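You operate a simulated robot arm through the tools that you are given. There is no shell and no other tool. Be economical: measure what you need, move in short steps, check, and stop when the job is done.

You are at the controls of a simulated two-armed robot. One attempt, no reset.

TASK
Put two of the iron weights from the end counter on the dining table. Pick up the tomato tin with the latest date from the end counter with one hand, pass it to the other hand and put it on the top of the rubber mat. Open the rack tray. The order is free. Set down upright: iron weight, tomato tin. The rack tray goes toward x +0.0, y +1.0, z +0.0 (a direction in the base frame).

Only the result counts: the job must be done as asked and must still hold three seconds after the hand-in. Knocking over, shifting, dropping, spilling or breaking anything else fails it.

THE ROBOT
Two 7-joint arms with two-finger parallel grippers on one trunk, on a base that drives. Base frame: it is fixed to the floor where the robot stands at the start and does not move with it; the origin is under the middle of the robot, x ahead of it, y to its left, z up. Readings come in mm, rad, newtons and seconds.
The left shoulder is at the start at [70, 134, 1251], the right one opposite. With the tool pointing down near the work surface each hand reaches from about 100 to 640 mm from the robot's upright axis, wherever it stands, measured 20 degrees to its own side. Places, roughly: dining table [-1500, 500, 800]; rack tray [500, -1500, 900]; top of the rubber mat (45x25 cm) [780, -1480, 880]. Payload 1.57 kg a hand.
The tool frame of a hand sits at the grasp point between the pads (the TCP): z along the fingers, y along the line on which they close. The tips reach 30 mm beyond it. Largest opening 80 mm; finger width 17, thickness 12; the body of the gripper, 40 by 82 mm, starts 80 mm behind the TCP.
Orientation is that of the tool frame in the base frame, as a unit quaternion [w, x, y, z]. With the fingers straight down and closing along the base's y, the tool's x points along the base's -x, its y along +y and its z along -z.

THE INTERFACE
- The arms move only by the tool step_arm. It takes "left_increments", "right_increments" or both (then of equal length, played together; a hand with none holds still); each is one flat list of numbers, 7 for each row, row after row: the shift along the tool's x, y, z in units of 500 mm (1.0 is 500 mm), then the turn, a rotation vector about the tool's x, y, z in units of 120 degrees (1.0 is 120 degrees), then the opening, from 0 (shut) to 1 (fully open). In form: [dx, dy, dz, ax, ay, az, hand, dx, dy, dz, ax, ay, az, hand, ...]. A call has 1 to 20 rows; each row is the pose to reach, as a shift and turn from the pose commanded when the call began, along the tool's axes at that moment. A call with a number of a shift or a turn outside -1 to 1 is refused whole. Rows are played at 5 a second. More than 50 mm and 0.15 rad between two rows, or a gripper value outside its range, and nothing of the call is played. Where a pose cannot be reached the arm comes as near as it can. A force on the tool above 40 N (or 10 N above the force at the start of the call, whichever is more), or a blocked arm, ends the call early, and 0.2 s more pass. The fingers move at their own pace (about 153 mm/s each) and stop on an object; they squeeze with about 43 N. The grip force told is the motor's: it shows also when the fingers shut on nothing. Time passes only in rows, and 0.2 s behind the last, so rows that repeat a pose let the fingers close. It gives the time, the measured TCP pose, the force on the tool (base axes), the opening and the grip force at its end, in the units of the frame above (readings bear some noise), with the torque about the TCP (base axes, N m) and any sound that the robot's microphone picked up.
- Cameras (640 x 400 px; columns grow to the right, rows downward): "scene" is now at [122.4, 15.1, 1452.4]; the picture's right is [0.21, -0.98, 0.00], its down [-0.78, -0.17, -0.60] and it looks along [0.59, 0.12, -0.80] (base axes); focal length 260 px, centre (320, 200). "left" rides on the left gripper at [72, 7, -122] in its tool frame; the picture's right is [-0.09, 1.00, 0.00], its down [-0.84, -0.08, -0.54] and it looks along [-0.54, -0.05, 0.84] (tool axes); focal length 238 px, centre (320, 200). "right" rides on the right gripper at [72, -7, -122] in its tool frame; the picture's right is [0.09, 1.00, 0.00], its down [-0.84, 0.08, -0.54] and it looks along [-0.54, 0.05, 0.84] (tool axes); focal length 238 px, centre (320, 200). There is no depth. A picture from a camera that has moved, and an enlarged one, comes with that camera's place and axes in the base frame and with its lens.
- snapshot(camera): a new picture of that camera. It takes no simulated time.
- raise_lower(by): slides the trunk up (or, below 0, down) by that many mm; the arms and the scene camera ride with it, the base frame stays. It gives what a move gives, with no picture.
- drive_base(legs): drives the robot by 1 to 6 legs, each [ahead, left, turn to the left] in mm, mm and rad, along the robot's own axes; the way and the turn of a leg run together, so that a leg with both is an arc; at most 1500 mm and 3.142 rad a leg. The arms and the cameras ride along, it lands a little off, and it stops where it bumps. It gives what a move gives.
- pan_tilt(pan, tilt): turns the head with the scene camera to pan (to the left, within 1.501 rad either way) and tilt (down, from -0.506 to 1.204), counted from straight ahead of the robot. It gives what a move gives.
- inspect(camera, box): a new picture of the part [left, top, right, bottom] of that camera's present view, enlarged. It takes no simulated time.
- sign_off(): hands the job in; it is judged then, once.

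Work in short steps. Places have to be worked out from the pictures, the camera data and where the tool is seen: move nearer, look again, correct. Check each grasp and each placing, and mend what went wrong. You have 165 turns and 122 pictures in all, those below and enlarged ones among them. Open the grippers and draw the arms clear of the work before you hand the job in, unless the task says otherwise; then end with one line.

The tools are called after "Emit:" as a command line: name --argument value ..., lists and objects as JSON in quotes. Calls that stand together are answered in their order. step_arm: Moves the arms, as the interface text tells. Its arguments: {"type":"object","properties":{"left_increments":{"type":"array"},"right_increments":{"type":"array"}},"required":[]} The other tools are called the same way: raise_lower (by) slides the trunk up or down; drive_base (legs) drives the base; pan_tilt (pan, tilt) turns the head that bears the scene camera; snapshot (camera) takes a picture; inspect (camera, box) takes an enlarged picture of a part of a camera's view; sign_off () hands the job in.

At the start:

```text
time_s: 0.0
left_tool_pos: [412.7, 348.0, 1130.9]
left_tool_rot: [0.0, 0.0, 1.0, 0.0]
left_contact_force: [-0.4, -0.3, -0.3]
left_ft_torque: [0.01, -0.01, 0.03]
left_gripper_width: 80.1
left_gripper_force: 0.1
right_tool_pos: [386.0, -46.4, 1182.8]
right_tool_rot: [0.001, 0.0, 1.0, 0.0]
right_contact_force: [0.3, 0.5, 0.0]
right_ft_torque: [0.01, 0.0, -0.01]
right_gripper_width: 80.0
right_gripper_force: 0.0
trunk travel left (down, up): [-825.0, 115.0]
robot x, y, heading: [-0.0, 2.9, 0.0]
head pan, tilt: [0.208, 0.929]
```

scene: 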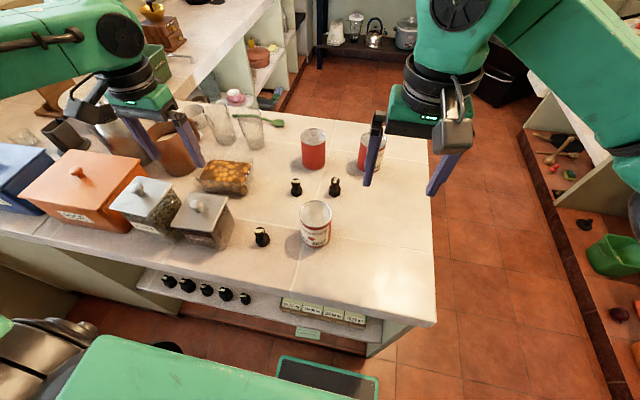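
right: 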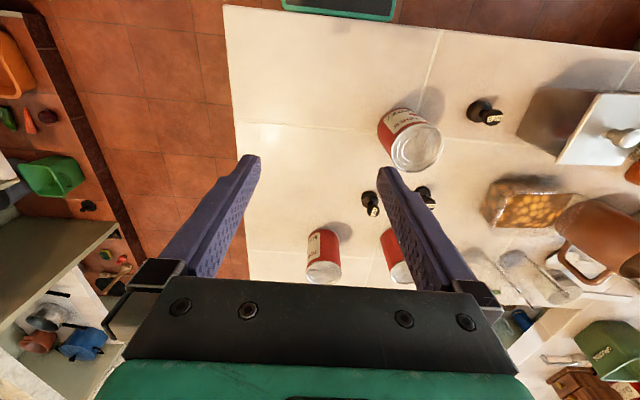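
left: 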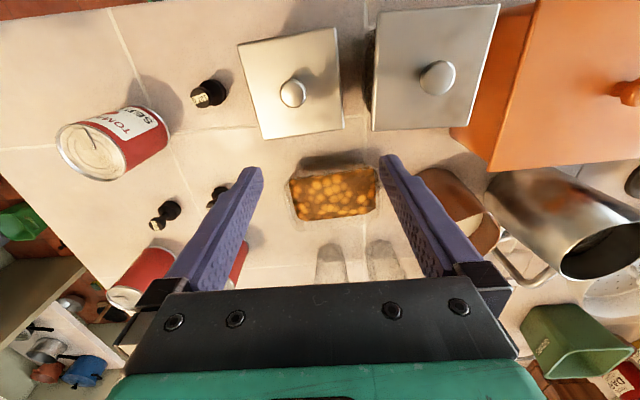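

I'll enlarge the tins and weights to find dates and look at their shapes.

Emit:
inspect --camera "scene" --box '[240, 110, 400, 260]'

Emit:
inspect --camera "left" --box '[50, 60, 250, 200]'

Emit:
inspect --camera "right" --box '[290, 90, 510, 290]'

```text
2.67 times, centred on (320, 185) of scene
camera zoom: at [122.4, 15.1, 1452.4], right [0.21, -0.98, 0.0], down [-0.78, -0.17, -0.6], along [0.59, 0.12, -0.8], focal length 693 px, centre (320, 240)
```

zoom: 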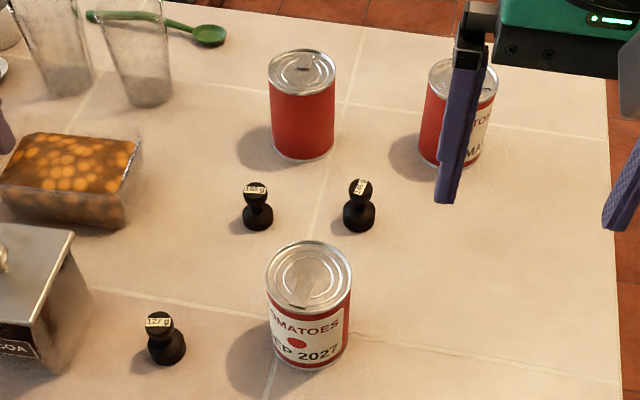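

```text
2.86 times, centred on (150, 130) of left
camera zoom: at [340.1, 353.3, 1255.6], right [0.09, 1.0, 0.0], down [0.84, -0.08, 0.54], along [0.54, -0.05, -0.84], focal length 681 px, centre (806, 400)
```

zoom: 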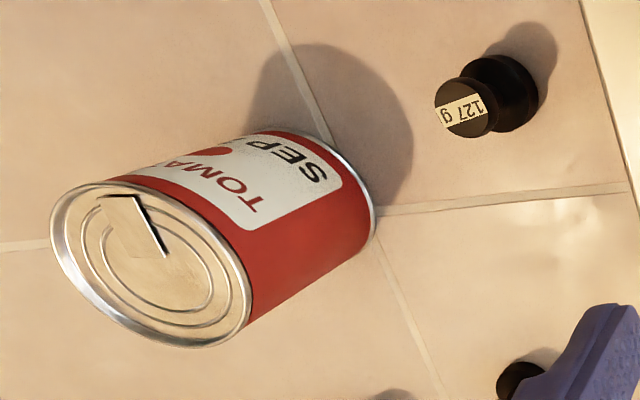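

```text
2.00 times, centred on (400, 190) of right
camera zoom: at [314.0, -54.1, 1304.7], right [-0.09, 1.0, 0.0], down [0.84, 0.08, 0.54], along [0.54, 0.05, -0.84], focal length 477 px, centre (160, 220)
```

zoom: 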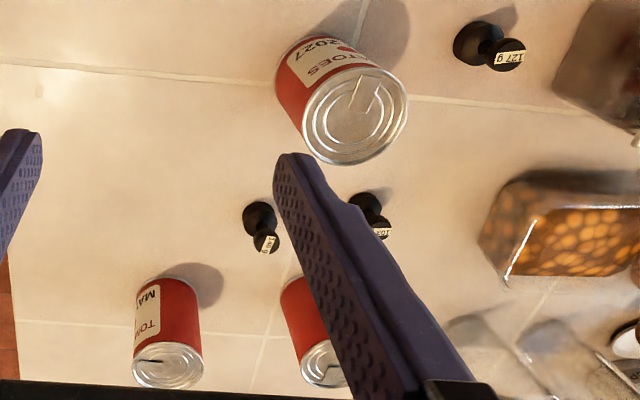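

Tin A reads SEP 2027, tin C starts "MA…", and B's label faces away. I move the right hand to view C, and swing the left hand's camera round towards B.

Emit:
step_arm --left_increments '[-0.027, -0.009, 0, 0, 0, 0.068, 1, -0.054, -0.018, 0, 0, 0, 0.136, 1, -0.081, -0.027, 0, 0, 0, 0.204, 1, -0.108, -0.036, 0, 0, 0, 0.272, 1, -0.135, -0.045, 0, 0, 0, 0.34, 1, -0.162, -0.054, 0, 0, 0, 0.408, 1, -0.189, -0.063, 0, 0, 0, 0.476, 1, -0.216, -0.072, 0, 0, 0, 0.544, 1, -0.243, -0.081, 0, 0, 0, 0.612, 1, -0.27, -0.09, 0, 0, 0, 0.68, 1, -0.295, -0.096, 0, 0, 0, 0.748, 1]' --right_increments '[-0.017, -0.014, 0, 0, 0, 0, 1, -0.034, -0.028, 0, 0, 0, 0, 1, -0.051, -0.042, 0, 0, 0, 0, 1, -0.068, -0.056, 0, 0, 0, 0, 1, -0.085, -0.07, 0, 0, 0, 0, 1, -0.102, -0.084, 0, 0, 0, 0, 1, -0.119, -0.098, 0, 0, 0, 0, 1, -0.136, -0.112, 0, 0, 0, 0, 1, -0.153, -0.126, 0, 0, 0, 0, 1, -0.17, -0.14, 0, 0, 0, 0, 1, -0.187, -0.15, 0, 0, 0, 0, 1]'

```text
time_s: 2.4
left_tool_pos: [561.5, 300.8, 1131.9]
left_tool_rot: [0.0, 0.707, 0.708, -0.001]
left_contact_force: [0.1, 0.6, -0.5]
left_ft_torque: [0.0, 0.0, -0.02]
left_gripper_width: 79.9
left_gripper_force: 0.1
right_tool_pos: [480.8, -123.9, 1183.8]
right_tool_rot: [-0.001, 0.001, 1.0, 0.002]
right_contact_force: [-0.8, 0.6, 0.7]
right_ft_torque: [0.02, 0.02, -0.01]
right_gripper_width: 80.0
right_gripper_force: 0.1
trunk travel left (down, up): [-825.0, 115.0]
robot x, y, heading: [0.2, 2.7, -0.0]
head pan, tilt: [0.208, 0.929]
```

The arms arrived as commanded; take both wrist pictures.

Emit:
snapshot --camera "left"

Emit:
inspect --camera "right" --box '[260, 120, 460, 280]'

```text
115 pictures are left
camera left: at [567.9, 370.3, 1255.7], right [1.0, -0.09, 0.0], down [-0.08, -0.84, 0.54], along [-0.05, -0.54, -0.84], focal length 238 px, centre (320, 200)
```

left: 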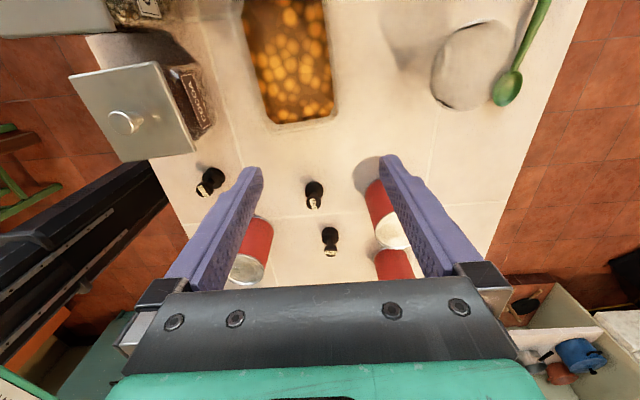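

```text
2.50 times, centred on (360, 200) of right
camera zoom: at [409.2, -131.6, 1305.3], right [-0.09, 1.0, 0.0], down [0.84, 0.08, 0.54], along [0.54, 0.05, -0.84], focal length 596 px, centre (220, 200)
```

zoom: 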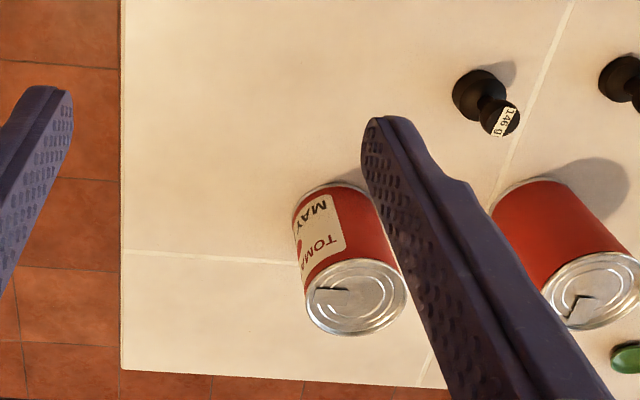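

C reads MAY; year is hidden. I enlarge B in the left view.

Emit:
inspect --camera "left" --box '[220, 150, 460, 300]'

```text
2.67 times, centred on (340, 225) of left
camera zoom: at [567.9, 370.3, 1255.7], right [1.0, -0.09, 0.0], down [-0.08, -0.84, 0.54], along [-0.05, -0.54, -0.84], focal length 636 px, centre (267, 133)
```

zoom: 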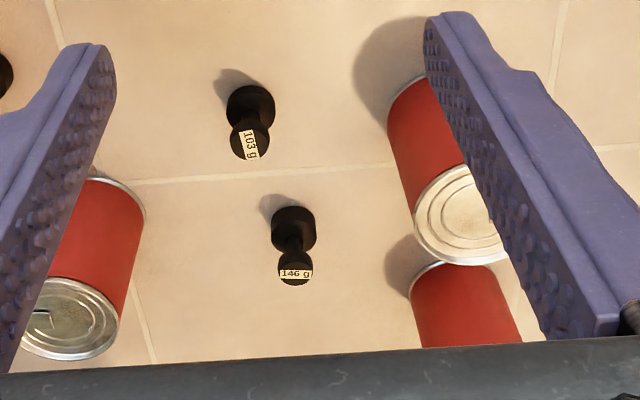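

B's visible sides are plain red, so its label faces +x. I swing the left hand further so its camera sits on B's far side.

Emit:
step_arm --left_increments '[-0.01, 0.015, 0, 0, 0, 0.068, 1, -0.02, 0.03, 0, 0, 0, 0.136, 1, -0.03, 0.045, 0, 0, 0, 0.204, 1, -0.04, 0.06, 0, 0, 0, 0.272, 1, -0.05, 0.075, 0, 0, 0, 0.34, 1, -0.06, 0.09, 0, 0, 0, 0.408, 1, -0.07, 0.105, 0, 0, 0, 0.476, 1, -0.08, 0.12, 0, 0, 0, 0.544, 1, -0.09, 0.135, 0, 0, 0, 0.612, 1, -0.1, 0.16, 0, 0, 0, 0.68, 1, -0.12, 0.18, 0, 0, 0, 0.748, 1]' --right_increments '[-0.02, -0.015, 0, 0, 0, -0.068, 1, -0.04, -0.03, 0, 0, 0, -0.136, 1, -0.06, -0.045, 0, 0, 0, -0.204, 1, -0.08, -0.06, 0, 0, 0, -0.272, 1, -0.1, -0.075, 0, 0, 0, -0.34, 1, -0.12, -0.09, 0, 0, 0, -0.408, 1, -0.14, -0.105, 0, 0, 0, -0.476, 1, -0.16, -0.12, 0, 0, 0, -0.544, 1, -0.18, -0.135, 0, 0, 0, -0.612, 1, -0.2, -0.15, 0, 0, 0, -0.68, 1, -0.22, -0.16, 0, 0, 0, -0.748, 1]'

```text
time_s: 4.8
left_tool_pos: [568.8, 256.3, 1127.3]
left_tool_rot: [0.0, 1.0, 0.004, 0.002]
left_contact_force: [0.0, -0.5, -0.4]
left_ft_torque: [0.0, -0.01, 0.02]
left_gripper_width: 80.1
left_gripper_force: 0.1
left hand out of reach, approached as far as the arm can: row 3, 4, 5, 6, 7, 8, 9, 10, 11
right_tool_pos: [255.1, -38.5, 1181.3]
right_tool_rot: [0.005, -0.686, 0.727, -0.008]
right_contact_force: [-0.5, 0.5, 0.7]
right_ft_torque: [-0.03, -0.02, 0.0]
right_gripper_width: 80.2
right_gripper_force: 0.0
right hand out of reach, approached as far as the arm can: row 3, 4, 5, 6, 7, 8, 9, 10, 11
trunk travel left (down, up): [-825.0, 115.0]
robot x, y, heading: [-3.7, 0.3, -0.006]
head pan, tilt: [0.208, 0.929]
```

The arms can't reach that. I'll look round with the head before driving around the counter instead.

Emit:
pan_tilt --pan -1.0 --tilt 0.55

Emit:
snapshot --camera "scene"

Emit:
snapshot --camera "right"

```text
time_s: 6.2
left_tool_pos: [570.5, 257.9, 1126.4]
left_tool_rot: [0.001, 1.0, 0.004, 0.001]
left_contact_force: [0.9, 0.2, -0.6]
left_ft_torque: [0.0, 0.01, -0.01]
left_gripper_width: 79.9
left_gripper_force: 0.0
right_tool_pos: [256.8, -38.9, 1180.8]
right_tool_rot: [0.005, -0.685, 0.728, -0.007]
right_contact_force: [1.2, -0.8, 0.5]
right_ft_torque: [0.03, -0.01, 0.0]
right_gripper_width: 80.3
right_gripper_force: 0.2
trunk travel left (down, up): [-825.0, 115.0]
robot x, y, heading: [1.4, 0.9, 0.003]
head pan, tilt: [-1.0, 0.55]
```

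```text
112 pictures are left
camera scene: at [98.8, -76.0, 1483.8], right [-0.84, -0.54, 0.0], down [-0.28, 0.44, -0.85], along [0.46, -0.72, -0.52], focal length 260 px, centre (320, 200)
```

scene: 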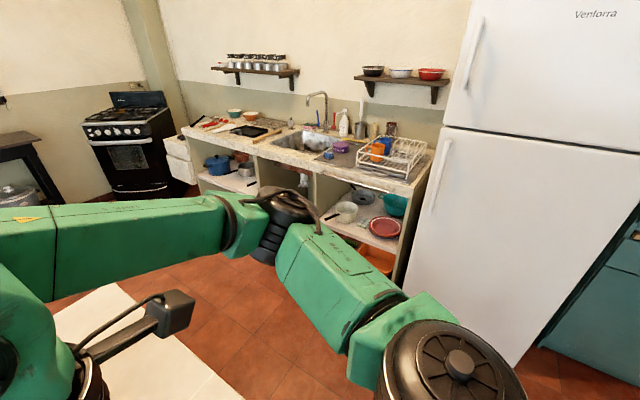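

```text
111 pictures are left
camera right: at [256.8, -110.3, 1303.1], right [-1.0, -0.03, -0.02], down [-0.03, 0.84, 0.54], along [0.0, 0.54, -0.84], focal length 238 px, centre (320, 200)
```

right: 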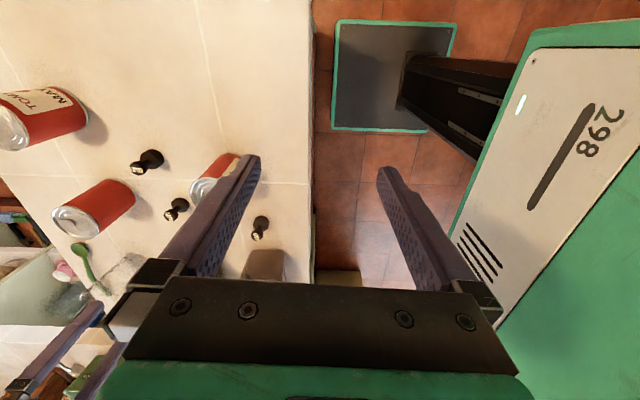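

The mat and rack are on the sink counter to the right. I'll draw the arms in and undo the wrist turns, checking what pose is taken as commanded.

Emit:
step_arm --left_increments '[-0.04, 0, 0, 0, 0, -0.068, 1, -0.08, 0, 0, 0, 0, -0.136, 1, -0.12, 0, 0, 0, 0, -0.204, 1, -0.16, 0, 0, 0, 0, -0.272, 1, -0.2, 0, 0, 0, 0, -0.34, 1, -0.24, 0, 0, 0, 0, -0.408, 1, -0.28, 0, 0, 0, 0, -0.476, 1, -0.32, 0, 0, 0, 0, -0.544, 1, -0.36, 0, 0, 0, 0, -0.612, 1, -0.4, 0, 0, 0, 0, -0.68, 1, -0.42, 0, 0, 0, 0, -0.748, 1]' --right_increments '[0.02, 0, 0, 0, 0, 0.068, 1, 0.04, 0, 0, 0, 0, 0.136, 1, 0.06, 0, 0, 0, 0, 0.204, 1, 0.08, 0, 0, 0, 0, 0.272, 1, 0.1, 0, 0, 0, 0, 0.34, 1, 0.12, 0, 0, 0, 0, 0.408, 1, 0.14, 0, 0, 0, 0, 0.476, 1, 0.16, 0, 0, 0, 0, 0.544, 1, 0.18, 0, 0, 0, 0, 0.612, 1, 0.2, 0, 0, 0, 0, 0.68, 1, 0.2, 0, 0, 0, 0, 0.748, 1]'

```text
time_s: 8.6
left_tool_pos: [355.4, 255.7, 1131.0]
left_tool_rot: [0.0, 0.704, 0.71, 0.0]
left_contact_force: [0.2, 1.2, 0.3]
left_ft_torque: [0.01, -0.03, -0.01]
left_gripper_width: 79.7
left_gripper_force: 0.1
right_tool_pos: [253.1, -144.5, 1187.9]
right_tool_rot: [0.009, 0.03, 0.999, -0.002]
right_contact_force: [0.2, -0.1, 0.0]
right_ft_torque: [-0.02, 0.01, 0.0]
right_gripper_width: 80.0
right_gripper_force: 0.1
trunk travel left (down, up): [-825.0, 115.0]
robot x, y, heading: [3.1, -1.2, 0.003]
head pan, tilt: [-1.0, 0.55]
```

Both arms are tucked in. Now I drive right and ahead, then turn left to face the counter's right end from beyond.

Emit:
drive_base --legs '[[0, -620, 0], [950, 0, 0], [0, 0, 1.7]]'

Emit:
pan_tilt --pan 0.35 --tilt 0.6

Emit:
snapshot --camera "scene"

```text
time_s: 20.6
left_tool_pos: [664.0, -282.1, 1129.4]
left_tool_rot: [0.001, -0.039, 0.999, 0.0]
left_contact_force: [-0.1, 0.4, -0.1]
left_ft_torque: [0.0, 0.02, 0.0]
left_gripper_width: 80.0
left_gripper_force: 0.1
right_tool_pos: [1072.3, -355.7, 1188.5]
right_tool_rot: [-0.007, 0.712, -0.702, -0.006]
right_contact_force: [1.1, 1.0, 0.1]
right_ft_torque: [0.0, 0.04, 0.0]
right_gripper_width: 80.3
right_gripper_force: 0.1
trunk travel left (down, up): [-825.0, 115.0]
robot x, y, heading: [946.6, -618.3, 1.647]
head pan, tilt: [-1.0, 0.55]
```

```text
time_s: 22.1
left_tool_pos: [665.6, -281.9, 1130.7]
left_tool_rot: [0.0, -0.039, 0.999, -0.001]
left_contact_force: [-0.1, 0.5, -0.3]
left_ft_torque: [-0.02, 0.02, -0.04]
left_gripper_width: 80.0
left_gripper_force: 0.0
right_tool_pos: [1070.8, -357.0, 1187.3]
right_tool_rot: [-0.008, 0.712, -0.702, -0.005]
right_contact_force: [-0.5, -0.3, -0.7]
right_ft_torque: [-0.01, -0.03, 0.0]
right_gripper_width: 80.2
right_gripper_force: 0.1
trunk travel left (down, up): [-825.0, 115.0]
robot x, y, heading: [943.5, -619.9, 1.642]
head pan, tilt: [0.351, 0.6]
```

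```text
110 pictures are left
camera scene: at [906.8, -489.4, 1479.3], right [0.91, 0.41, 0.0], down [0.23, -0.52, -0.83], along [-0.34, 0.75, -0.56], focal length 260 px, centre (320, 200)
```

scene: 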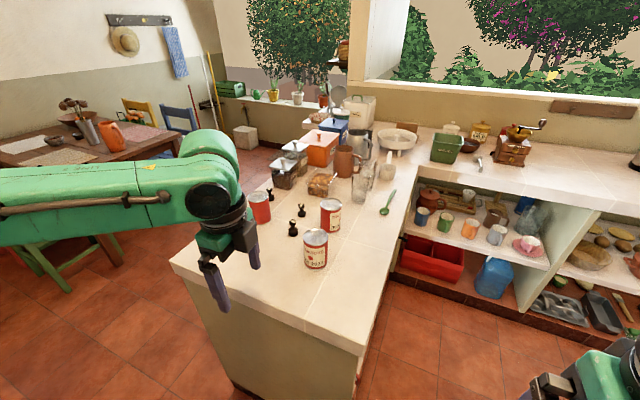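

Now both labels are in view; enlarge.

Emit:
inspect --camera "scene" --box '[290, 190, 354, 274]'

Emit:
inspect --camera "scene" --box '[240, 120, 440, 280]'

```text
4.76 times, centred on (322, 232) of scene
camera zoom: at [906.8, -489.4, 1479.3], right [0.91, 0.41, 0.0], down [0.23, -0.52, -0.83], along [-0.34, 0.75, -0.56], focal length 1238 px, centre (310, 48)
```

zoom: 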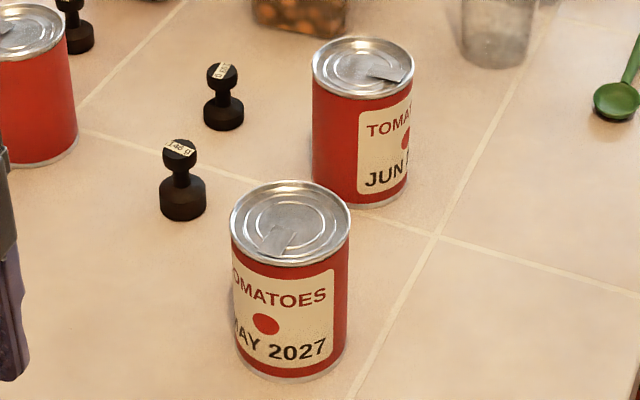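

```text
2.50 times, centred on (340, 200) of scene
camera zoom: at [906.8, -489.4, 1479.3], right [0.91, 0.41, 0.0], down [0.23, -0.52, -0.83], along [-0.34, 0.75, -0.56], focal length 650 px, centre (270, 200)
```

zoom: 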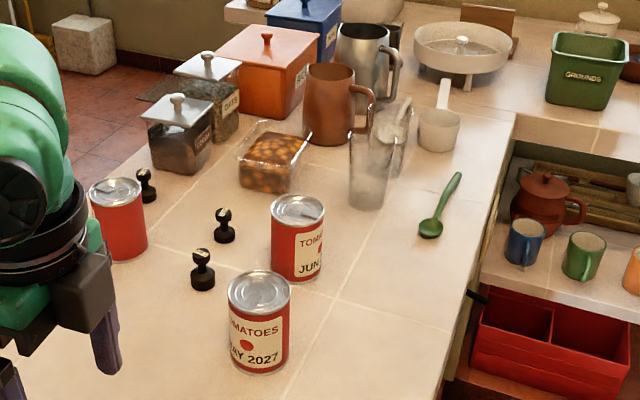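

C is MAY 2027, A SEP 2027; B is JUN with the year hidden. I sidestep farther in +x to read it.

Emit:
drive_base --legs '[[0, -380, 0]]'

Emit:
pan_tilt --pan 0.7 --tilt 0.6

Emit:
inspect --camera "scene" --box '[240, 120, 400, 260]'

```text
time_s: 24.5
left_tool_pos: [1037.2, -255.5, 1129.8]
left_tool_rot: [0.001, -0.043, 0.999, 0.001]
left_contact_force: [-0.5, 0.9, -0.6]
left_ft_torque: [-0.01, -0.01, -0.01]
left_gripper_width: 79.8
left_gripper_force: 0.1
right_tool_pos: [1444.7, -327.1, 1187.7]
right_tool_rot: [-0.008, 0.715, -0.699, -0.005]
right_contact_force: [0.2, 0.0, -0.6]
right_ft_torque: [-0.01, 0.01, -0.01]
right_gripper_width: 79.9
right_gripper_force: 0.0
trunk travel left (down, up): [-825.0, 115.0]
robot x, y, heading: [1322.3, -591.4, 1.652]
head pan, tilt: [0.351, 0.6]
```

```text
time_s: 25.3
left_tool_pos: [1039.2, -255.2, 1130.0]
left_tool_rot: [0.0, -0.043, 0.999, 0.0]
left_contact_force: [0.6, -0.5, -0.7]
left_ft_torque: [0.01, 0.02, 0.01]
left_gripper_width: 79.9
left_gripper_force: 0.1
right_tool_pos: [1447.2, -327.2, 1188.6]
right_tool_rot: [-0.007, 0.715, -0.699, -0.006]
right_contact_force: [-0.3, 0.5, -0.6]
right_ft_torque: [-0.03, -0.01, -0.02]
right_gripper_width: 79.9
right_gripper_force: 0.0
trunk travel left (down, up): [-825.0, 115.0]
robot x, y, heading: [1323.0, -594.9, 1.653]
head pan, tilt: [0.7, 0.6]
```

```text
2.86 times, centred on (320, 190) of scene
camera zoom: at [1257.1, -478.3, 1479.3], right [0.71, 0.7, 0.0], down [0.4, -0.4, -0.83], along [-0.58, 0.59, -0.56], focal length 742 px, centre (320, 229)
```

zoom: 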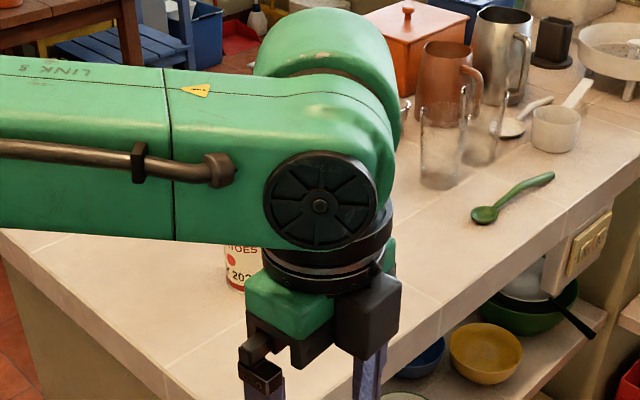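

The left arm blocks the view; I turn the robot so B lies between the arms.

Emit:
drive_base --legs '[[0, 0, 0.68]]'

Emit:
pan_tilt --pan 0.0 --tilt 0.6

Emit:
inspect --camera "scene" --box '[240, 120, 400, 260]'

```text
time_s: 27.5
left_tool_pos: [892.9, -503.5, 1130.4]
left_tool_rot: [-0.001, -0.369, 0.93, 0.0]
left_contact_force: [-0.9, -0.5, -0.4]
left_ft_torque: [0.03, -0.01, 0.03]
left_gripper_width: 80.2
left_gripper_force: 0.1
right_tool_pos: [1256.5, -308.3, 1187.7]
right_tool_rot: [-0.005, 0.905, -0.426, -0.008]
right_contact_force: [-0.8, 0.0, -0.1]
right_ft_torque: [0.01, -0.02, -0.02]
right_gripper_width: 80.1
right_gripper_force: 0.0
trunk travel left (down, up): [-825.0, 115.0]
robot x, y, heading: [1323.7, -595.4, 2.318]
head pan, tilt: [0.7, 0.6]
```

```text
time_s: 28.6
left_tool_pos: [891.4, -503.9, 1129.2]
left_tool_rot: [0.0, -0.368, 0.93, -0.001]
left_contact_force: [-0.3, 0.0, -0.2]
left_ft_torque: [-0.02, 0.0, -0.01]
left_gripper_width: 80.1
left_gripper_force: 0.0
right_tool_pos: [1255.9, -306.9, 1187.3]
right_tool_rot: [-0.005, 0.905, -0.425, -0.007]
right_contact_force: [1.0, -0.9, -0.7]
right_ft_torque: [-0.03, -0.04, -0.01]
right_gripper_width: 80.1
right_gripper_force: 0.1
trunk travel left (down, up): [-825.0, 115.0]
robot x, y, heading: [1322.4, -593.5, 2.32]
head pan, tilt: [0.0, 0.6]
```

```text
2.86 times, centred on (320, 190) of scene
camera zoom: at [1228.1, -489.8, 1479.3], right [0.73, 0.68, 0.0], down [0.39, -0.41, -0.83], along [-0.56, 0.6, -0.56], focal length 742 px, centre (320, 229)
```

zoom: 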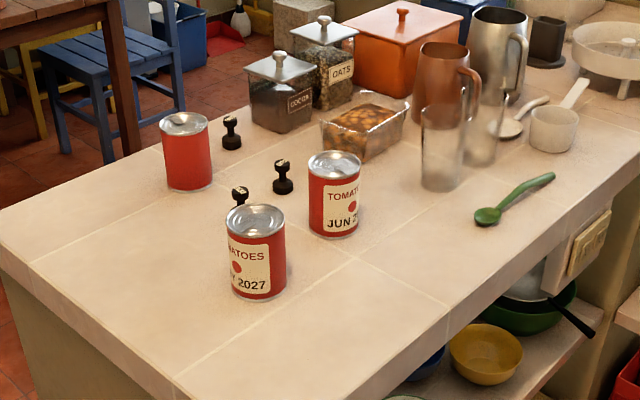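

"JUN 2…" still cut off; move about 400 mm farther in +y.

Emit:
drive_base --legs '[[293, -272, 0]]'

Emit:
pan_tilt --pan 0.25 --tilt 0.65

Emit:
inspect --camera "scene" --box '[240, 120, 400, 260]'

```text
time_s: 31.1
left_tool_pos: [894.6, -115.4, 1129.3]
left_tool_rot: [0.0, -0.367, 0.93, 0.001]
left_contact_force: [-0.3, -0.7, -0.7]
left_ft_torque: [0.02, 0.01, -0.01]
left_gripper_width: 79.9
left_gripper_force: 0.0
right_tool_pos: [1259.4, 80.3, 1189.1]
right_tool_rot: [-0.006, 0.904, -0.426, -0.007]
right_contact_force: [-0.4, -0.2, 0.8]
right_ft_torque: [-0.01, -0.02, 0.01]
right_gripper_width: 80.2
right_gripper_force: 0.1
trunk travel left (down, up): [-825.0, 115.0]
robot x, y, heading: [1327.8, -201.8, 2.315]
head pan, tilt: [0.0, 0.6]
```

```text
time_s: 31.8
left_tool_pos: [895.4, -114.1, 1130.3]
left_tool_rot: [0.0, -0.367, 0.93, -0.001]
left_contact_force: [0.3, -0.9, -0.5]
left_ft_torque: [0.0, 0.04, -0.02]
left_gripper_width: 79.9
left_gripper_force: 0.0
right_tool_pos: [1259.0, 82.2, 1186.9]
right_tool_rot: [-0.003, 0.904, -0.427, -0.008]
right_contact_force: [0.2, -0.9, -0.5]
right_ft_torque: [0.01, -0.04, -0.04]
right_gripper_width: 80.1
right_gripper_force: 0.0
trunk travel left (down, up): [-825.0, 115.0]
robot x, y, heading: [1325.3, -201.7, 2.317]
head pan, tilt: [0.25, 0.649]
```

```text
2.86 times, centred on (320, 190) of scene
camera zoom: at [1218.3, -117.9, 1475.0], right [0.54, 0.84, 0.0], down [0.51, -0.33, -0.8], along [-0.67, 0.43, -0.6], focal length 742 px, centre (320, 229)
```

zoom: 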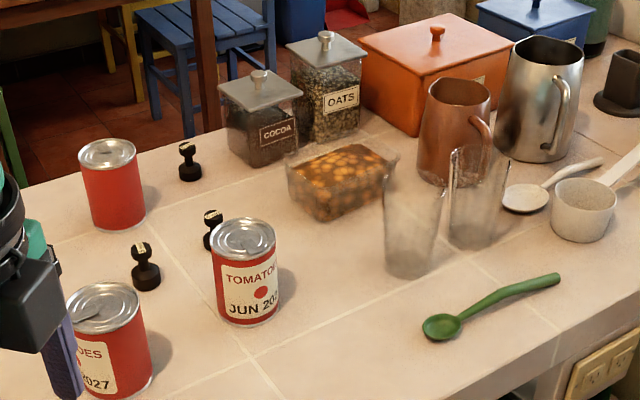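

Emit:
inspect --camera "scene" --box '[288, 170, 316, 206]'

```text
11.11 times, centred on (302, 188) of scene
camera zoom: at [1218.3, -117.9, 1475.0], right [0.54, 0.84, 0.0], down [0.51, -0.33, -0.8], along [-0.67, 0.43, -0.6], focal length 2888 px, centre (520, 333)
```

zoom: 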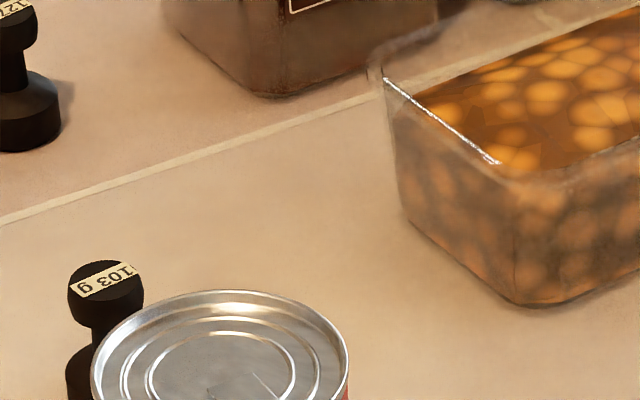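

Emit:
inspect --camera "scene" --box '[274, 200, 322, 240]'

```text
10.00 times, centred on (298, 220) of scene
camera zoom: at [1218.3, -117.9, 1475.0], right [0.54, 0.84, 0.0], down [0.51, -0.33, -0.8], along [-0.67, 0.43, -0.6], focal length 2599 px, centre (540, 0)
```

zoom: 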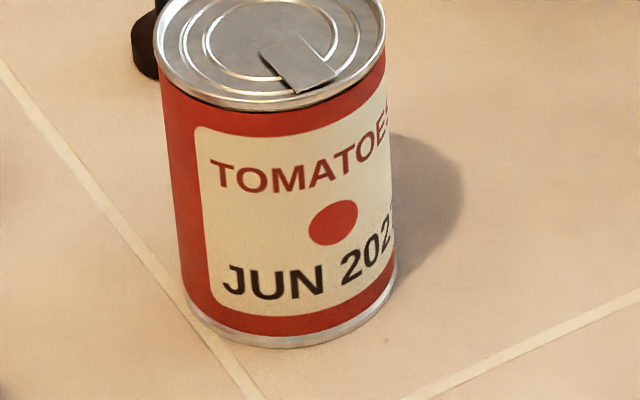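

The last digit is still on the rim; 200 mm more in +y.

Emit:
drive_base --legs '[[150, -140, 0]]'

Emit:
inspect --camera "scene" --box '[230, 170, 310, 250]'

```text
time_s: 33.5
left_tool_pos: [895.5, 92.7, 1130.3]
left_tool_rot: [0.0, -0.366, 0.931, 0.002]
left_contact_force: [0.2, -0.6, -0.7]
left_ft_torque: [0.01, -0.01, 0.01]
left_gripper_width: 80.0
left_gripper_force: 0.1
right_tool_pos: [1259.8, 288.5, 1188.8]
right_tool_rot: [-0.006, 0.904, -0.428, -0.007]
right_contact_force: [-0.7, -0.1, 0.1]
right_ft_torque: [0.01, 0.01, -0.01]
right_gripper_width: 80.0
right_gripper_force: 0.0
trunk travel left (down, up): [-825.0, 115.0]
robot x, y, heading: [1323.6, 7.4, 2.312]
head pan, tilt: [0.25, 0.649]
```

```text
5.00 times, centred on (270, 210) of scene
camera zoom: at [1219.0, 87.4, 1475.3], right [0.55, 0.84, 0.0], down [0.51, -0.33, -0.8], along [-0.67, 0.44, -0.6], focal length 1299 px, centre (570, 150)
```

zoom: 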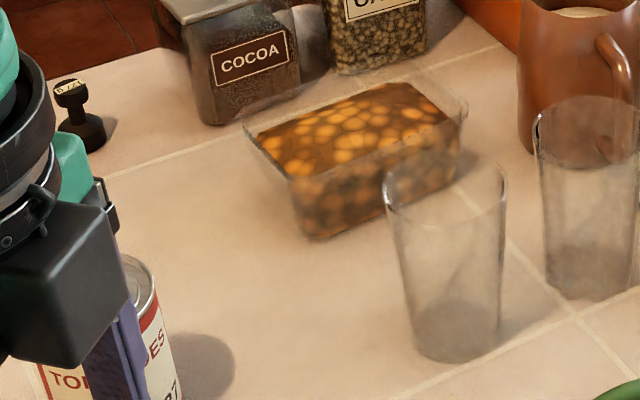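

Emit:
inspect --camera "scene" --box '[218, 215, 258, 255]'

Emit:
snapshot --camera "left"

```text
10.00 times, centred on (238, 235) of scene
camera zoom: at [1219.0, 87.4, 1475.3], right [0.55, 0.84, 0.0], down [0.51, -0.33, -0.8], along [-0.67, 0.44, -0.6], focal length 2599 px, centre (1140, -150)
```

zoom: 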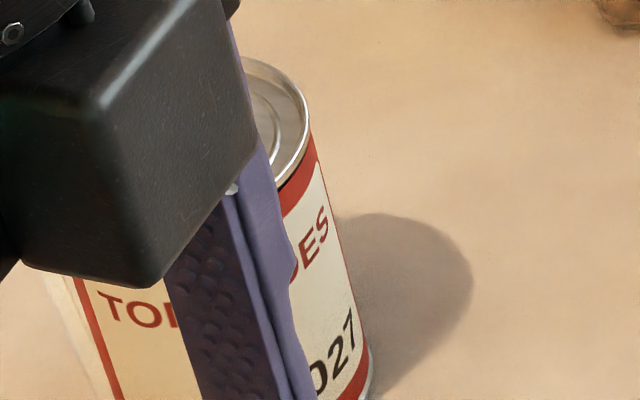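

```text
100 pictures are left
camera left: at [839.1, 47.6, 1254.0], right [-0.61, 0.79, 0.0], down [0.67, 0.51, 0.54], along [0.43, 0.33, -0.84], focal length 238 px, centre (320, 200)
```

left: 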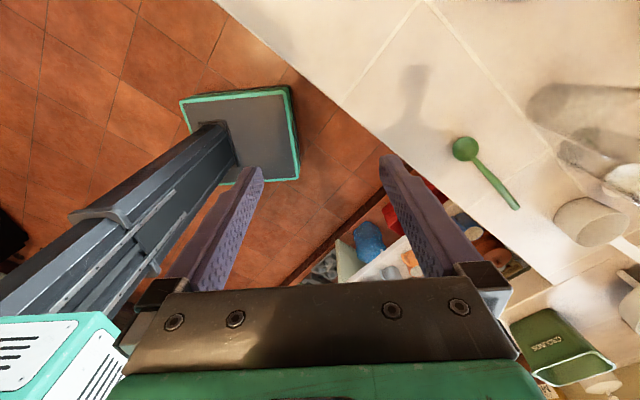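

B is JUN 2027, so A (SEP 2027) at about [403, 81] is the latest. I drive back to the start place to fetch the weights first.

Emit:
drive_base --legs '[[-457, 418, 0], [0, 0, -2.312], [-1323, 0, 0], [0, 620, 0]]'

Emit:
pan_tilt --pan 0.2 --tilt 0.93

Emit:
snapshot --camera "scene"

```text
time_s: 51.8
left_tool_pos: [354.3, 256.2, 1131.3]
left_tool_rot: [0.0, 0.714, 0.701, 0.0]
left_contact_force: [-0.1, -0.3, 0.6]
left_ft_torque: [0.02, -0.02, 0.0]
left_gripper_width: 80.0
left_gripper_force: 0.1
right_tool_pos: [240.0, -141.1, 1189.1]
right_tool_rot: [0.009, 0.04, 0.999, -0.001]
right_contact_force: [0.4, -0.2, -0.8]
right_ft_torque: [0.04, 0.01, 0.01]
right_gripper_width: 79.9
right_gripper_force: 0.1
trunk travel left (down, up): [-825.0, 115.0]
robot x, y, heading: [-11.1, 7.8, -0.016]
head pan, tilt: [0.25, 0.649]
```

```text
time_s: 52.6
left_tool_pos: [353.6, 256.8, 1129.0]
left_tool_rot: [0.0, 0.713, 0.701, 0.0]
left_contact_force: [-0.2, 0.5, 0.3]
left_ft_torque: [-0.01, 0.01, -0.01]
left_gripper_width: 79.8
left_gripper_force: 0.0
right_tool_pos: [241.3, -139.6, 1187.7]
right_tool_rot: [0.008, 0.04, 0.999, -0.002]
right_contact_force: [-0.2, -0.3, -0.2]
right_ft_torque: [0.02, 0.0, 0.0]
right_gripper_width: 80.1
right_gripper_force: 0.0
trunk travel left (down, up): [-825.0, 115.0]
robot x, y, heading: [-9.2, 10.5, -0.024]
head pan, tilt: [0.201, 0.93]
```

```text
99 pictures are left
camera scene: at [114.3, 21.7, 1452.4], right [0.18, -0.98, 0.0], down [-0.79, -0.14, -0.6], along [0.59, 0.11, -0.8], focal length 260 px, centre (320, 200)
```

scene: 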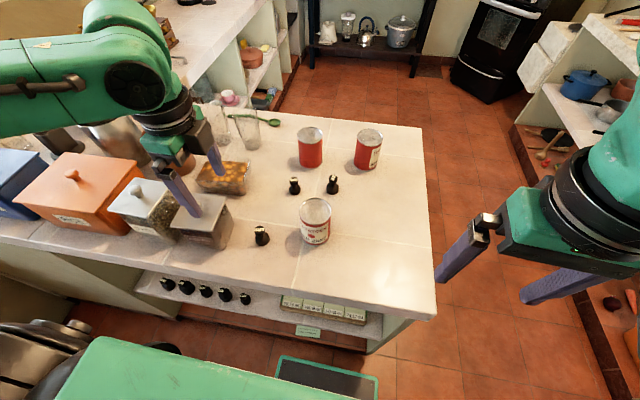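

Weights: 127 g ≈[372,204], 146 g ≈[557,62]. I creep the base 60 mm ahead for reach, then bring the left hand over the 127 g weight and the right over the 146 g one.

Emit:
drive_base --legs '[[60, 0, 0.02]]'

Emit:
step_arm --left_increments '[-0.01, -0.008, 0, 0, 0, -0.068, 1, -0.02, -0.016, 0, 0, 0, -0.136, 1, -0.03, -0.024, 0, 0, 0, -0.204, 1, -0.04, -0.032, 0, 0, 0, -0.272, 1, -0.05, -0.04, 0, 0, 0, -0.34, 1, -0.06, -0.048, 0, 0, 0, -0.408, 1, -0.07, -0.056, 0, 0, 0, -0.476, 1, -0.08, -0.064, 0, 0, 0, -0.544, 1, -0.09, -0.072, 0, 0, 0, -0.612, 1, -0.1, -0.08, 0, 0, 0, -0.68, 1, -0.104, -0.084, 0, 0, 0, -0.75, 1]' --right_increments '[-0.04, 0.025, 0, 0, 0, 0, 1, -0.08, 0.05, 0, 0, 0, 0, 1, -0.12, 0.075, 0, 0, 0, 0, 1, -0.16, 0.1, 0, 0, 0, 0, 1, -0.2, 0.125, 0, 0, 0, 0, 1, -0.24, 0.15, 0, 0, 0, 0, 1, -0.28, 0.175, 0, 0, 0, 0, 1, -0.32, 0.2, 0, 0, 0, 0, 1, -0.36, 0.225, 0, 0, 0, 0, 1, -0.4, 0.25, 0.02, 0, 0, 0, 1, -0.42, 0.27, 0.06, 0, 0, 0, 1]'

Emit:
snapshot --camera "left"

Emit:
snapshot --camera "right"

```text
time_s: 53.6
left_tool_pos: [402.5, 262.6, 1132.9]
left_tool_rot: [0.003, 0.707, 0.707, 0.003]
left_contact_force: [-0.5, -0.3, -0.2]
left_ft_torque: [0.0, -0.07, -0.01]
left_gripper_width: 79.8
left_gripper_force: 0.0
right_tool_pos: [297.0, -136.3, 1189.3]
right_tool_rot: [0.012, 0.03, 0.999, -0.001]
right_contact_force: [-1.1, 0.0, -0.3]
right_ft_torque: [-0.04, -0.08, -0.03]
right_gripper_width: 80.5
right_gripper_force: 0.1
trunk travel left (down, up): [-825.0, 115.0]
robot x, y, heading: [49.7, 10.0, -0.003]
head pan, tilt: [0.201, 0.93]
```

```text
time_s: 56.0
left_tool_pos: [366.0, 211.3, 1130.1]
left_tool_rot: [0.0, -0.002, 1.0, 0.0]
left_contact_force: [-0.6, 0.4, 0.1]
left_ft_torque: [0.04, -0.01, 0.02]
left_gripper_width: 79.9
left_gripper_force: 0.0
right_tool_pos: [521.1, -11.6, 1159.5]
right_tool_rot: [0.009, 0.031, 0.999, -0.001]
right_contact_force: [0.3, 0.3, 0.3]
right_ft_torque: [0.04, 0.04, -0.01]
right_gripper_width: 79.8
right_gripper_force: 0.0
trunk travel left (down, up): [-825.0, 115.0]
robot x, y, heading: [49.9, 9.9, -0.003]
head pan, tilt: [0.201, 0.93]
```

```text
98 pictures are left
camera left: at [294.6, 215.6, 1254.0], right [0.09, 1.0, 0.0], down [0.84, -0.07, 0.54], along [0.54, -0.05, -0.84], focal length 238 px, centre (320, 200)
```

left: 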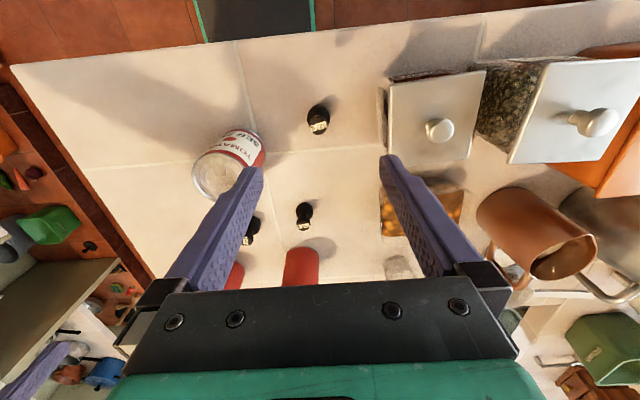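

```text
97 pictures are left
camera right: at [445.7, -14.9, 1280.5], right [-0.03, 1.0, 0.0], down [0.83, 0.03, 0.56], along [0.56, 0.01, -0.83], focal length 238 px, centre (320, 200)
```

right: 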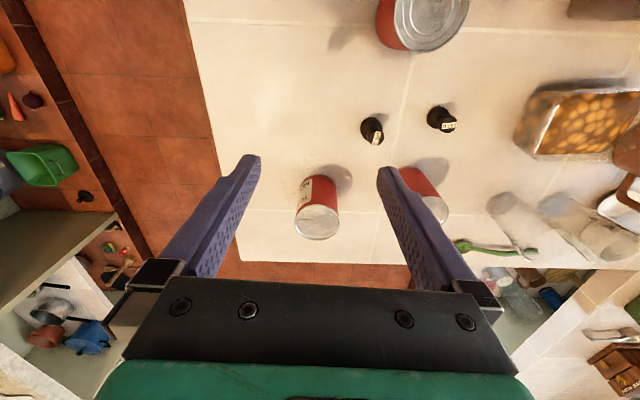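

127 g base computes to ≈[373,205]; 146 g to ≈[567,67]. I lower both hands above them and look again.

Emit:
step_arm --left_increments '[-0.004, -0.003, 0.065, 0, 0, 0, 1, -0.008, -0.006, 0.13, 0, 0, 0, 1, -0.012, -0.009, 0.195, 0, 0, 0, 1, -0.014, -0.012, 0.25, 0, 0, 0, 1]' --right_increments '[-0.02, 0.041, 0.06, 0, 0, 0, 1, -0.04, 0.082, 0.12, 0, 0, 0, 1, -0.06, 0.123, 0.18, 0, 0, 0, 1, -0.082, 0.164, 0.24, 0, 0, 0, 1]'

Emit:
snapshot --camera "left"

Emit:
snapshot --camera "right"

```text
time_s: 57.0
left_tool_pos: [391.3, 204.2, 1002.3]
left_tool_rot: [-0.003, -0.001, 1.0, -0.001]
left_contact_force: [-0.2, -0.1, -0.9]
left_ft_torque: [0.0, -0.02, 0.01]
left_gripper_width: 79.7
left_gripper_force: 0.1
left hand out of reach, approached as far as the arm can: row 1, 2, 3, 4
right_tool_pos: [567.5, 64.3, 1039.3]
right_tool_rot: [0.007, 0.032, 0.999, -0.002]
right_contact_force: [0.4, 0.1, -0.2]
right_ft_torque: [0.01, -0.02, 0.03]
right_gripper_width: 80.0
right_gripper_force: 0.2
trunk travel left (down, up): [-825.0, 115.0]
robot x, y, heading: [53.1, 9.6, -0.004]
head pan, tilt: [0.201, 0.93]
```

```text
96 pictures are left
camera left: at [320.0, 210.3, 1126.9], right [0.09, 1.0, 0.0], down [0.84, -0.08, 0.54], along [0.54, -0.05, -0.84], focal length 238 px, centre (320, 200)
```

left: 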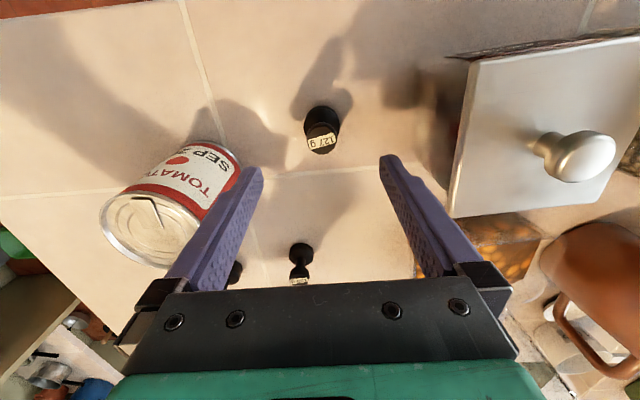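

```text
95 pictures are left
camera right: at [492.5, 62.7, 1158.9], right [-0.03, 1.0, -0.01], down [0.83, 0.03, 0.56], along [0.56, 0.01, -0.83], focal length 238 px, centre (320, 200)
```

right: 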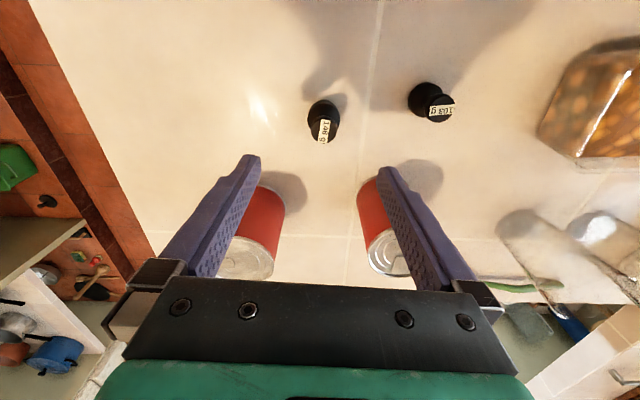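

The left arm is too close in; right first. 146 g now computes to ≈[557,64]; I lower the right hand and look once more.

Emit:
step_arm --right_increments '[0.008, 0, 0.065, 0, 0, 0, 1, 0.016, 0, 0.13, 0, 0, 0, 1]'

Emit:
snapshot --camera "right"

```text
time_s: 57.6
left_tool_pos: [392.1, 205.4, 1003.5]
left_tool_rot: [-0.002, 0.0, 1.0, 0.0]
left_contact_force: [-0.6, -1.3, 0.7]
left_ft_torque: [-0.03, 0.0, 0.0]
left_gripper_width: 80.1
left_gripper_force: 0.1
right_tool_pos: [562.0, 69.0, 973.5]
right_tool_rot: [0.008, 0.031, 0.999, -0.002]
right_contact_force: [0.4, 0.6, -1.4]
right_ft_torque: [0.01, 0.01, 0.01]
right_gripper_width: 79.9
right_gripper_force: 0.0
trunk travel left (down, up): [-825.0, 115.0]
robot x, y, heading: [54.1, 9.9, -0.003]
head pan, tilt: [0.201, 0.93]
```

```text
94 pictures are left
camera right: at [486.9, 66.3, 1093.1], right [-0.03, 1.0, -0.01], down [0.83, 0.03, 0.56], along [0.56, 0.01, -0.83], focal length 238 px, centre (320, 200)
```

right: 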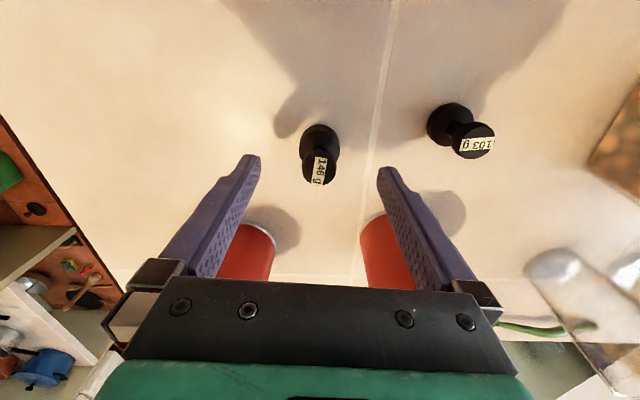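

The weight lies within a few mm of centre (x≈558). Lower to z≈935 and close the right hand.

Emit:
step_arm --right_increments '[0.007, -0.002, 0.04, 0, 0, 0, 1, 0.008, -0.003, 0.077, 0, 0, 0, 1, 0.008, -0.003, 0.077, 0, 0, 0, 0.3, 0.008, -0.003, 0.077, 0, 0, 0, 0, 0.008, -0.003, 0.077, 0, 0, 0, 0]'

Emit:
snapshot --camera "right"

```text
time_s: 58.8
left_tool_pos: [389.5, 205.7, 1003.6]
left_tool_rot: [-0.001, -0.001, 1.0, 0.0]
left_contact_force: [0.5, -0.2, 0.3]
left_ft_torque: [-0.02, -0.03, 0.03]
left_gripper_width: 79.8
left_gripper_force: 0.0
right_tool_pos: [560.1, 63.5, 937.2]
right_tool_rot: [0.009, 0.031, 0.999, -0.002]
right_contact_force: [0.7, 0.2, -0.5]
right_ft_torque: [0.01, 0.01, -0.02]
right_gripper_width: 31.2
right_gripper_force: 39.8
trunk travel left (down, up): [-825.0, 115.0]
robot x, y, heading: [49.6, 10.0, -0.001]
head pan, tilt: [0.201, 0.93]
```

```text
93 pictures are left
camera right: at [484.7, 60.9, 1056.3], right [-0.03, 1.0, 0.0], down [0.83, 0.03, 0.56], along [0.56, 0.01, -0.83], focal length 238 px, centre (320, 200)
```

right: 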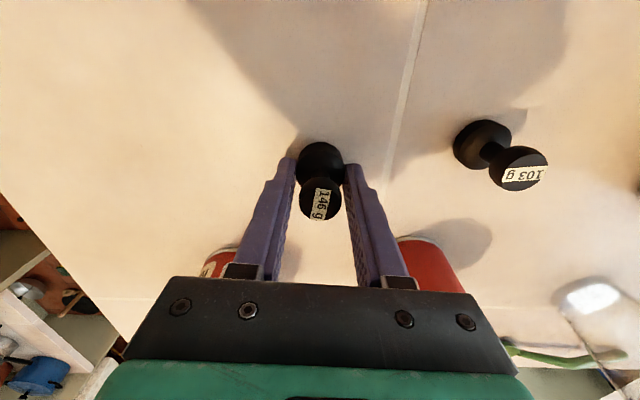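

It grips at 31 mm on the base. Lift slowly, then draw back toward the robot and check.

Emit:
step_arm --right_increments '[0, 0, -0.03, 0, 0, 0, 0, 0, 0, -0.1, 0, 0, 0, 0, 0, 0, -0.18, 0, 0, 0, 0, 0, 0, -0.26, 0, 0, 0, 0, 0, 0, -0.34, 0, 0, 0, 0, 0, 0, -0.42, 0, 0, 0, 0, 0.06, -0.08, -0.44, 0, 0, 0, 0, 0.12, -0.16, -0.44, 0, 0, 0, 0, 0.18, -0.24, -0.44, 0, 0, 0, 0, 0.24, -0.32, -0.44, 0, 0, 0, 0, 0.3, -0.38, -0.44, 0, 0, 0, 0]'

Emit:
drive_base --legs '[[-120, 0, 0]]'

Emit:
snapshot --camera "right"

Emit:
snapshot --camera "left"

```text
refused: row 7 steps farther than a row can; nothing moved
```

```text
time_s: 60.0
left_tool_pos: [270.3, 204.4, 1004.2]
left_tool_rot: [-0.002, -0.001, 1.0, 0.0]
left_contact_force: [0.3, 0.1, -0.4]
left_ft_torque: [0.03, 0.01, -0.02]
left_gripper_width: 80.4
left_gripper_force: 0.0
right_tool_pos: [439.1, 63.3, 935.8]
right_tool_rot: [0.009, 0.03, 0.999, -0.002]
right_contact_force: [-0.1, -0.6, -1.7]
right_ft_torque: [0.01, 0.0, -0.04]
right_gripper_width: 30.9
right_gripper_force: 40.6
trunk travel left (down, up): [-825.0, 115.0]
robot x, y, heading: [-74.2, 10.7, -0.002]
head pan, tilt: [0.201, 0.93]
```

```text
92 pictures are left
camera right: at [365.2, 61.0, 1056.1], right [-0.03, 1.0, 0.0], down [0.83, 0.03, 0.56], along [0.56, 0.01, -0.83], focal length 238 px, centre (320, 200)
```

right: 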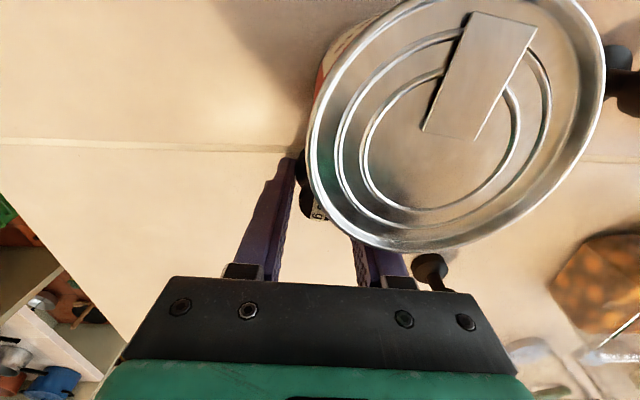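

```text
91 pictures are left
camera left: at [199.7, 209.6, 1127.7], right [0.09, 1.0, 0.0], down [0.84, -0.08, 0.54], along [0.54, -0.05, -0.84], focal length 238 px, centre (320, 200)
```

left: 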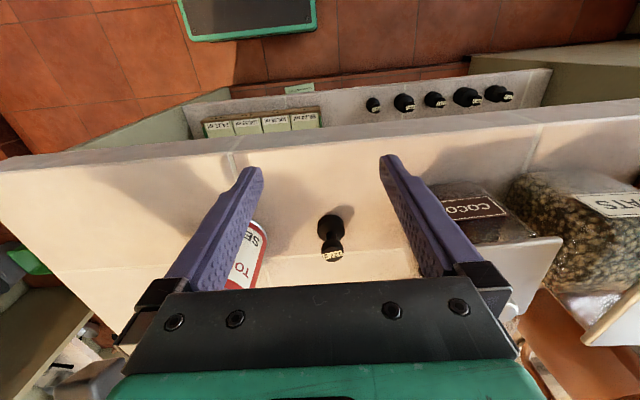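

A mistake: my lift row was refused and the base move dragged the weight along the counter beside tin A. It still stands in the grip; I lift straight up now, then check the tin.

Emit:
step_arm --right_increments '[-0.01, 0, -0.01, 0, 0, 0, 0, -0.02, 0, -0.05, 0, 0, 0, 0, -0.02, 0, -0.1, 0, 0, 0, 0, -0.02, 0, -0.18, 0, 0, 0, 0, -0.02, 0, -0.26, 0, 0, 0, 0, -0.02, 0, -0.34, 0, 0, 0, 0, -0.02, 0, -0.42, 0, 0, 0, 0]'

Emit:
snapshot --camera "right"

Emit:
snapshot --camera "scene"

```text
time_s: 61.6
left_tool_pos: [271.0, 204.3, 1003.9]
left_tool_rot: [-0.002, 0.001, 1.0, -0.001]
left_contact_force: [0.0, 0.0, 0.2]
left_ft_torque: [0.02, 0.0, 0.02]
left_gripper_width: 79.9
left_gripper_force: 0.0
right_tool_pos: [445.9, 61.1, 1147.6]
right_tool_rot: [0.008, 0.03, 1.0, -0.003]
right_contact_force: [-0.3, 0.0, -1.9]
right_ft_torque: [-0.05, -0.05, 0.03]
right_gripper_width: 31.2
right_gripper_force: 40.1
trunk travel left (down, up): [-825.0, 115.0]
robot x, y, heading: [-68.0, 8.6, -0.005]
head pan, tilt: [0.201, 0.93]
```

```text
90 pictures are left
camera right: at [370.8, 57.9, 1269.0], right [-0.03, 1.0, 0.0], down [0.83, 0.03, 0.56], along [0.56, 0.01, -0.83], focal length 238 px, centre (320, 200)
```

right: 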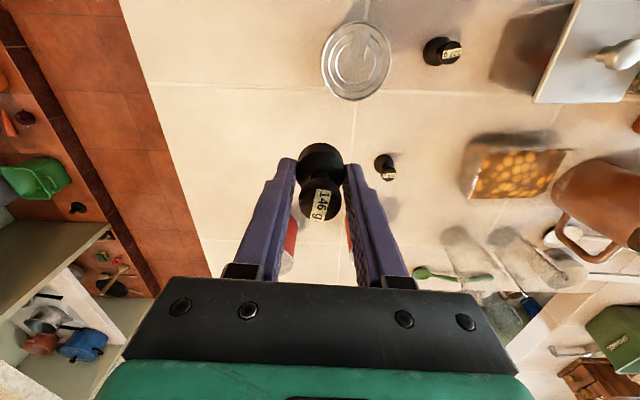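

```text
89 pictures are left
camera scene: at [53.5, 23.5, 1452.3], right [0.2, -0.98, 0.0], down [-0.79, -0.16, -0.6], along [0.59, 0.12, -0.8], focal length 260 px, centre (320, 200)
```

scene: 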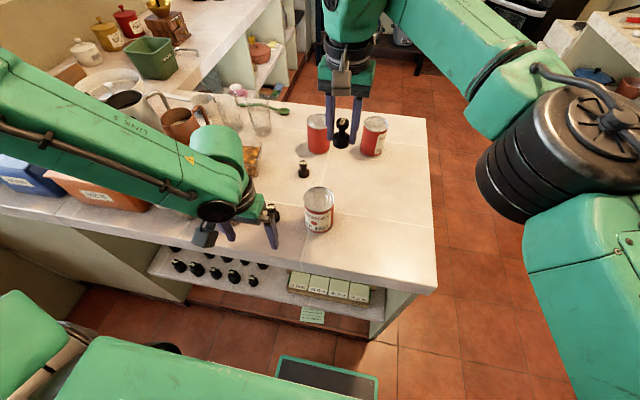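

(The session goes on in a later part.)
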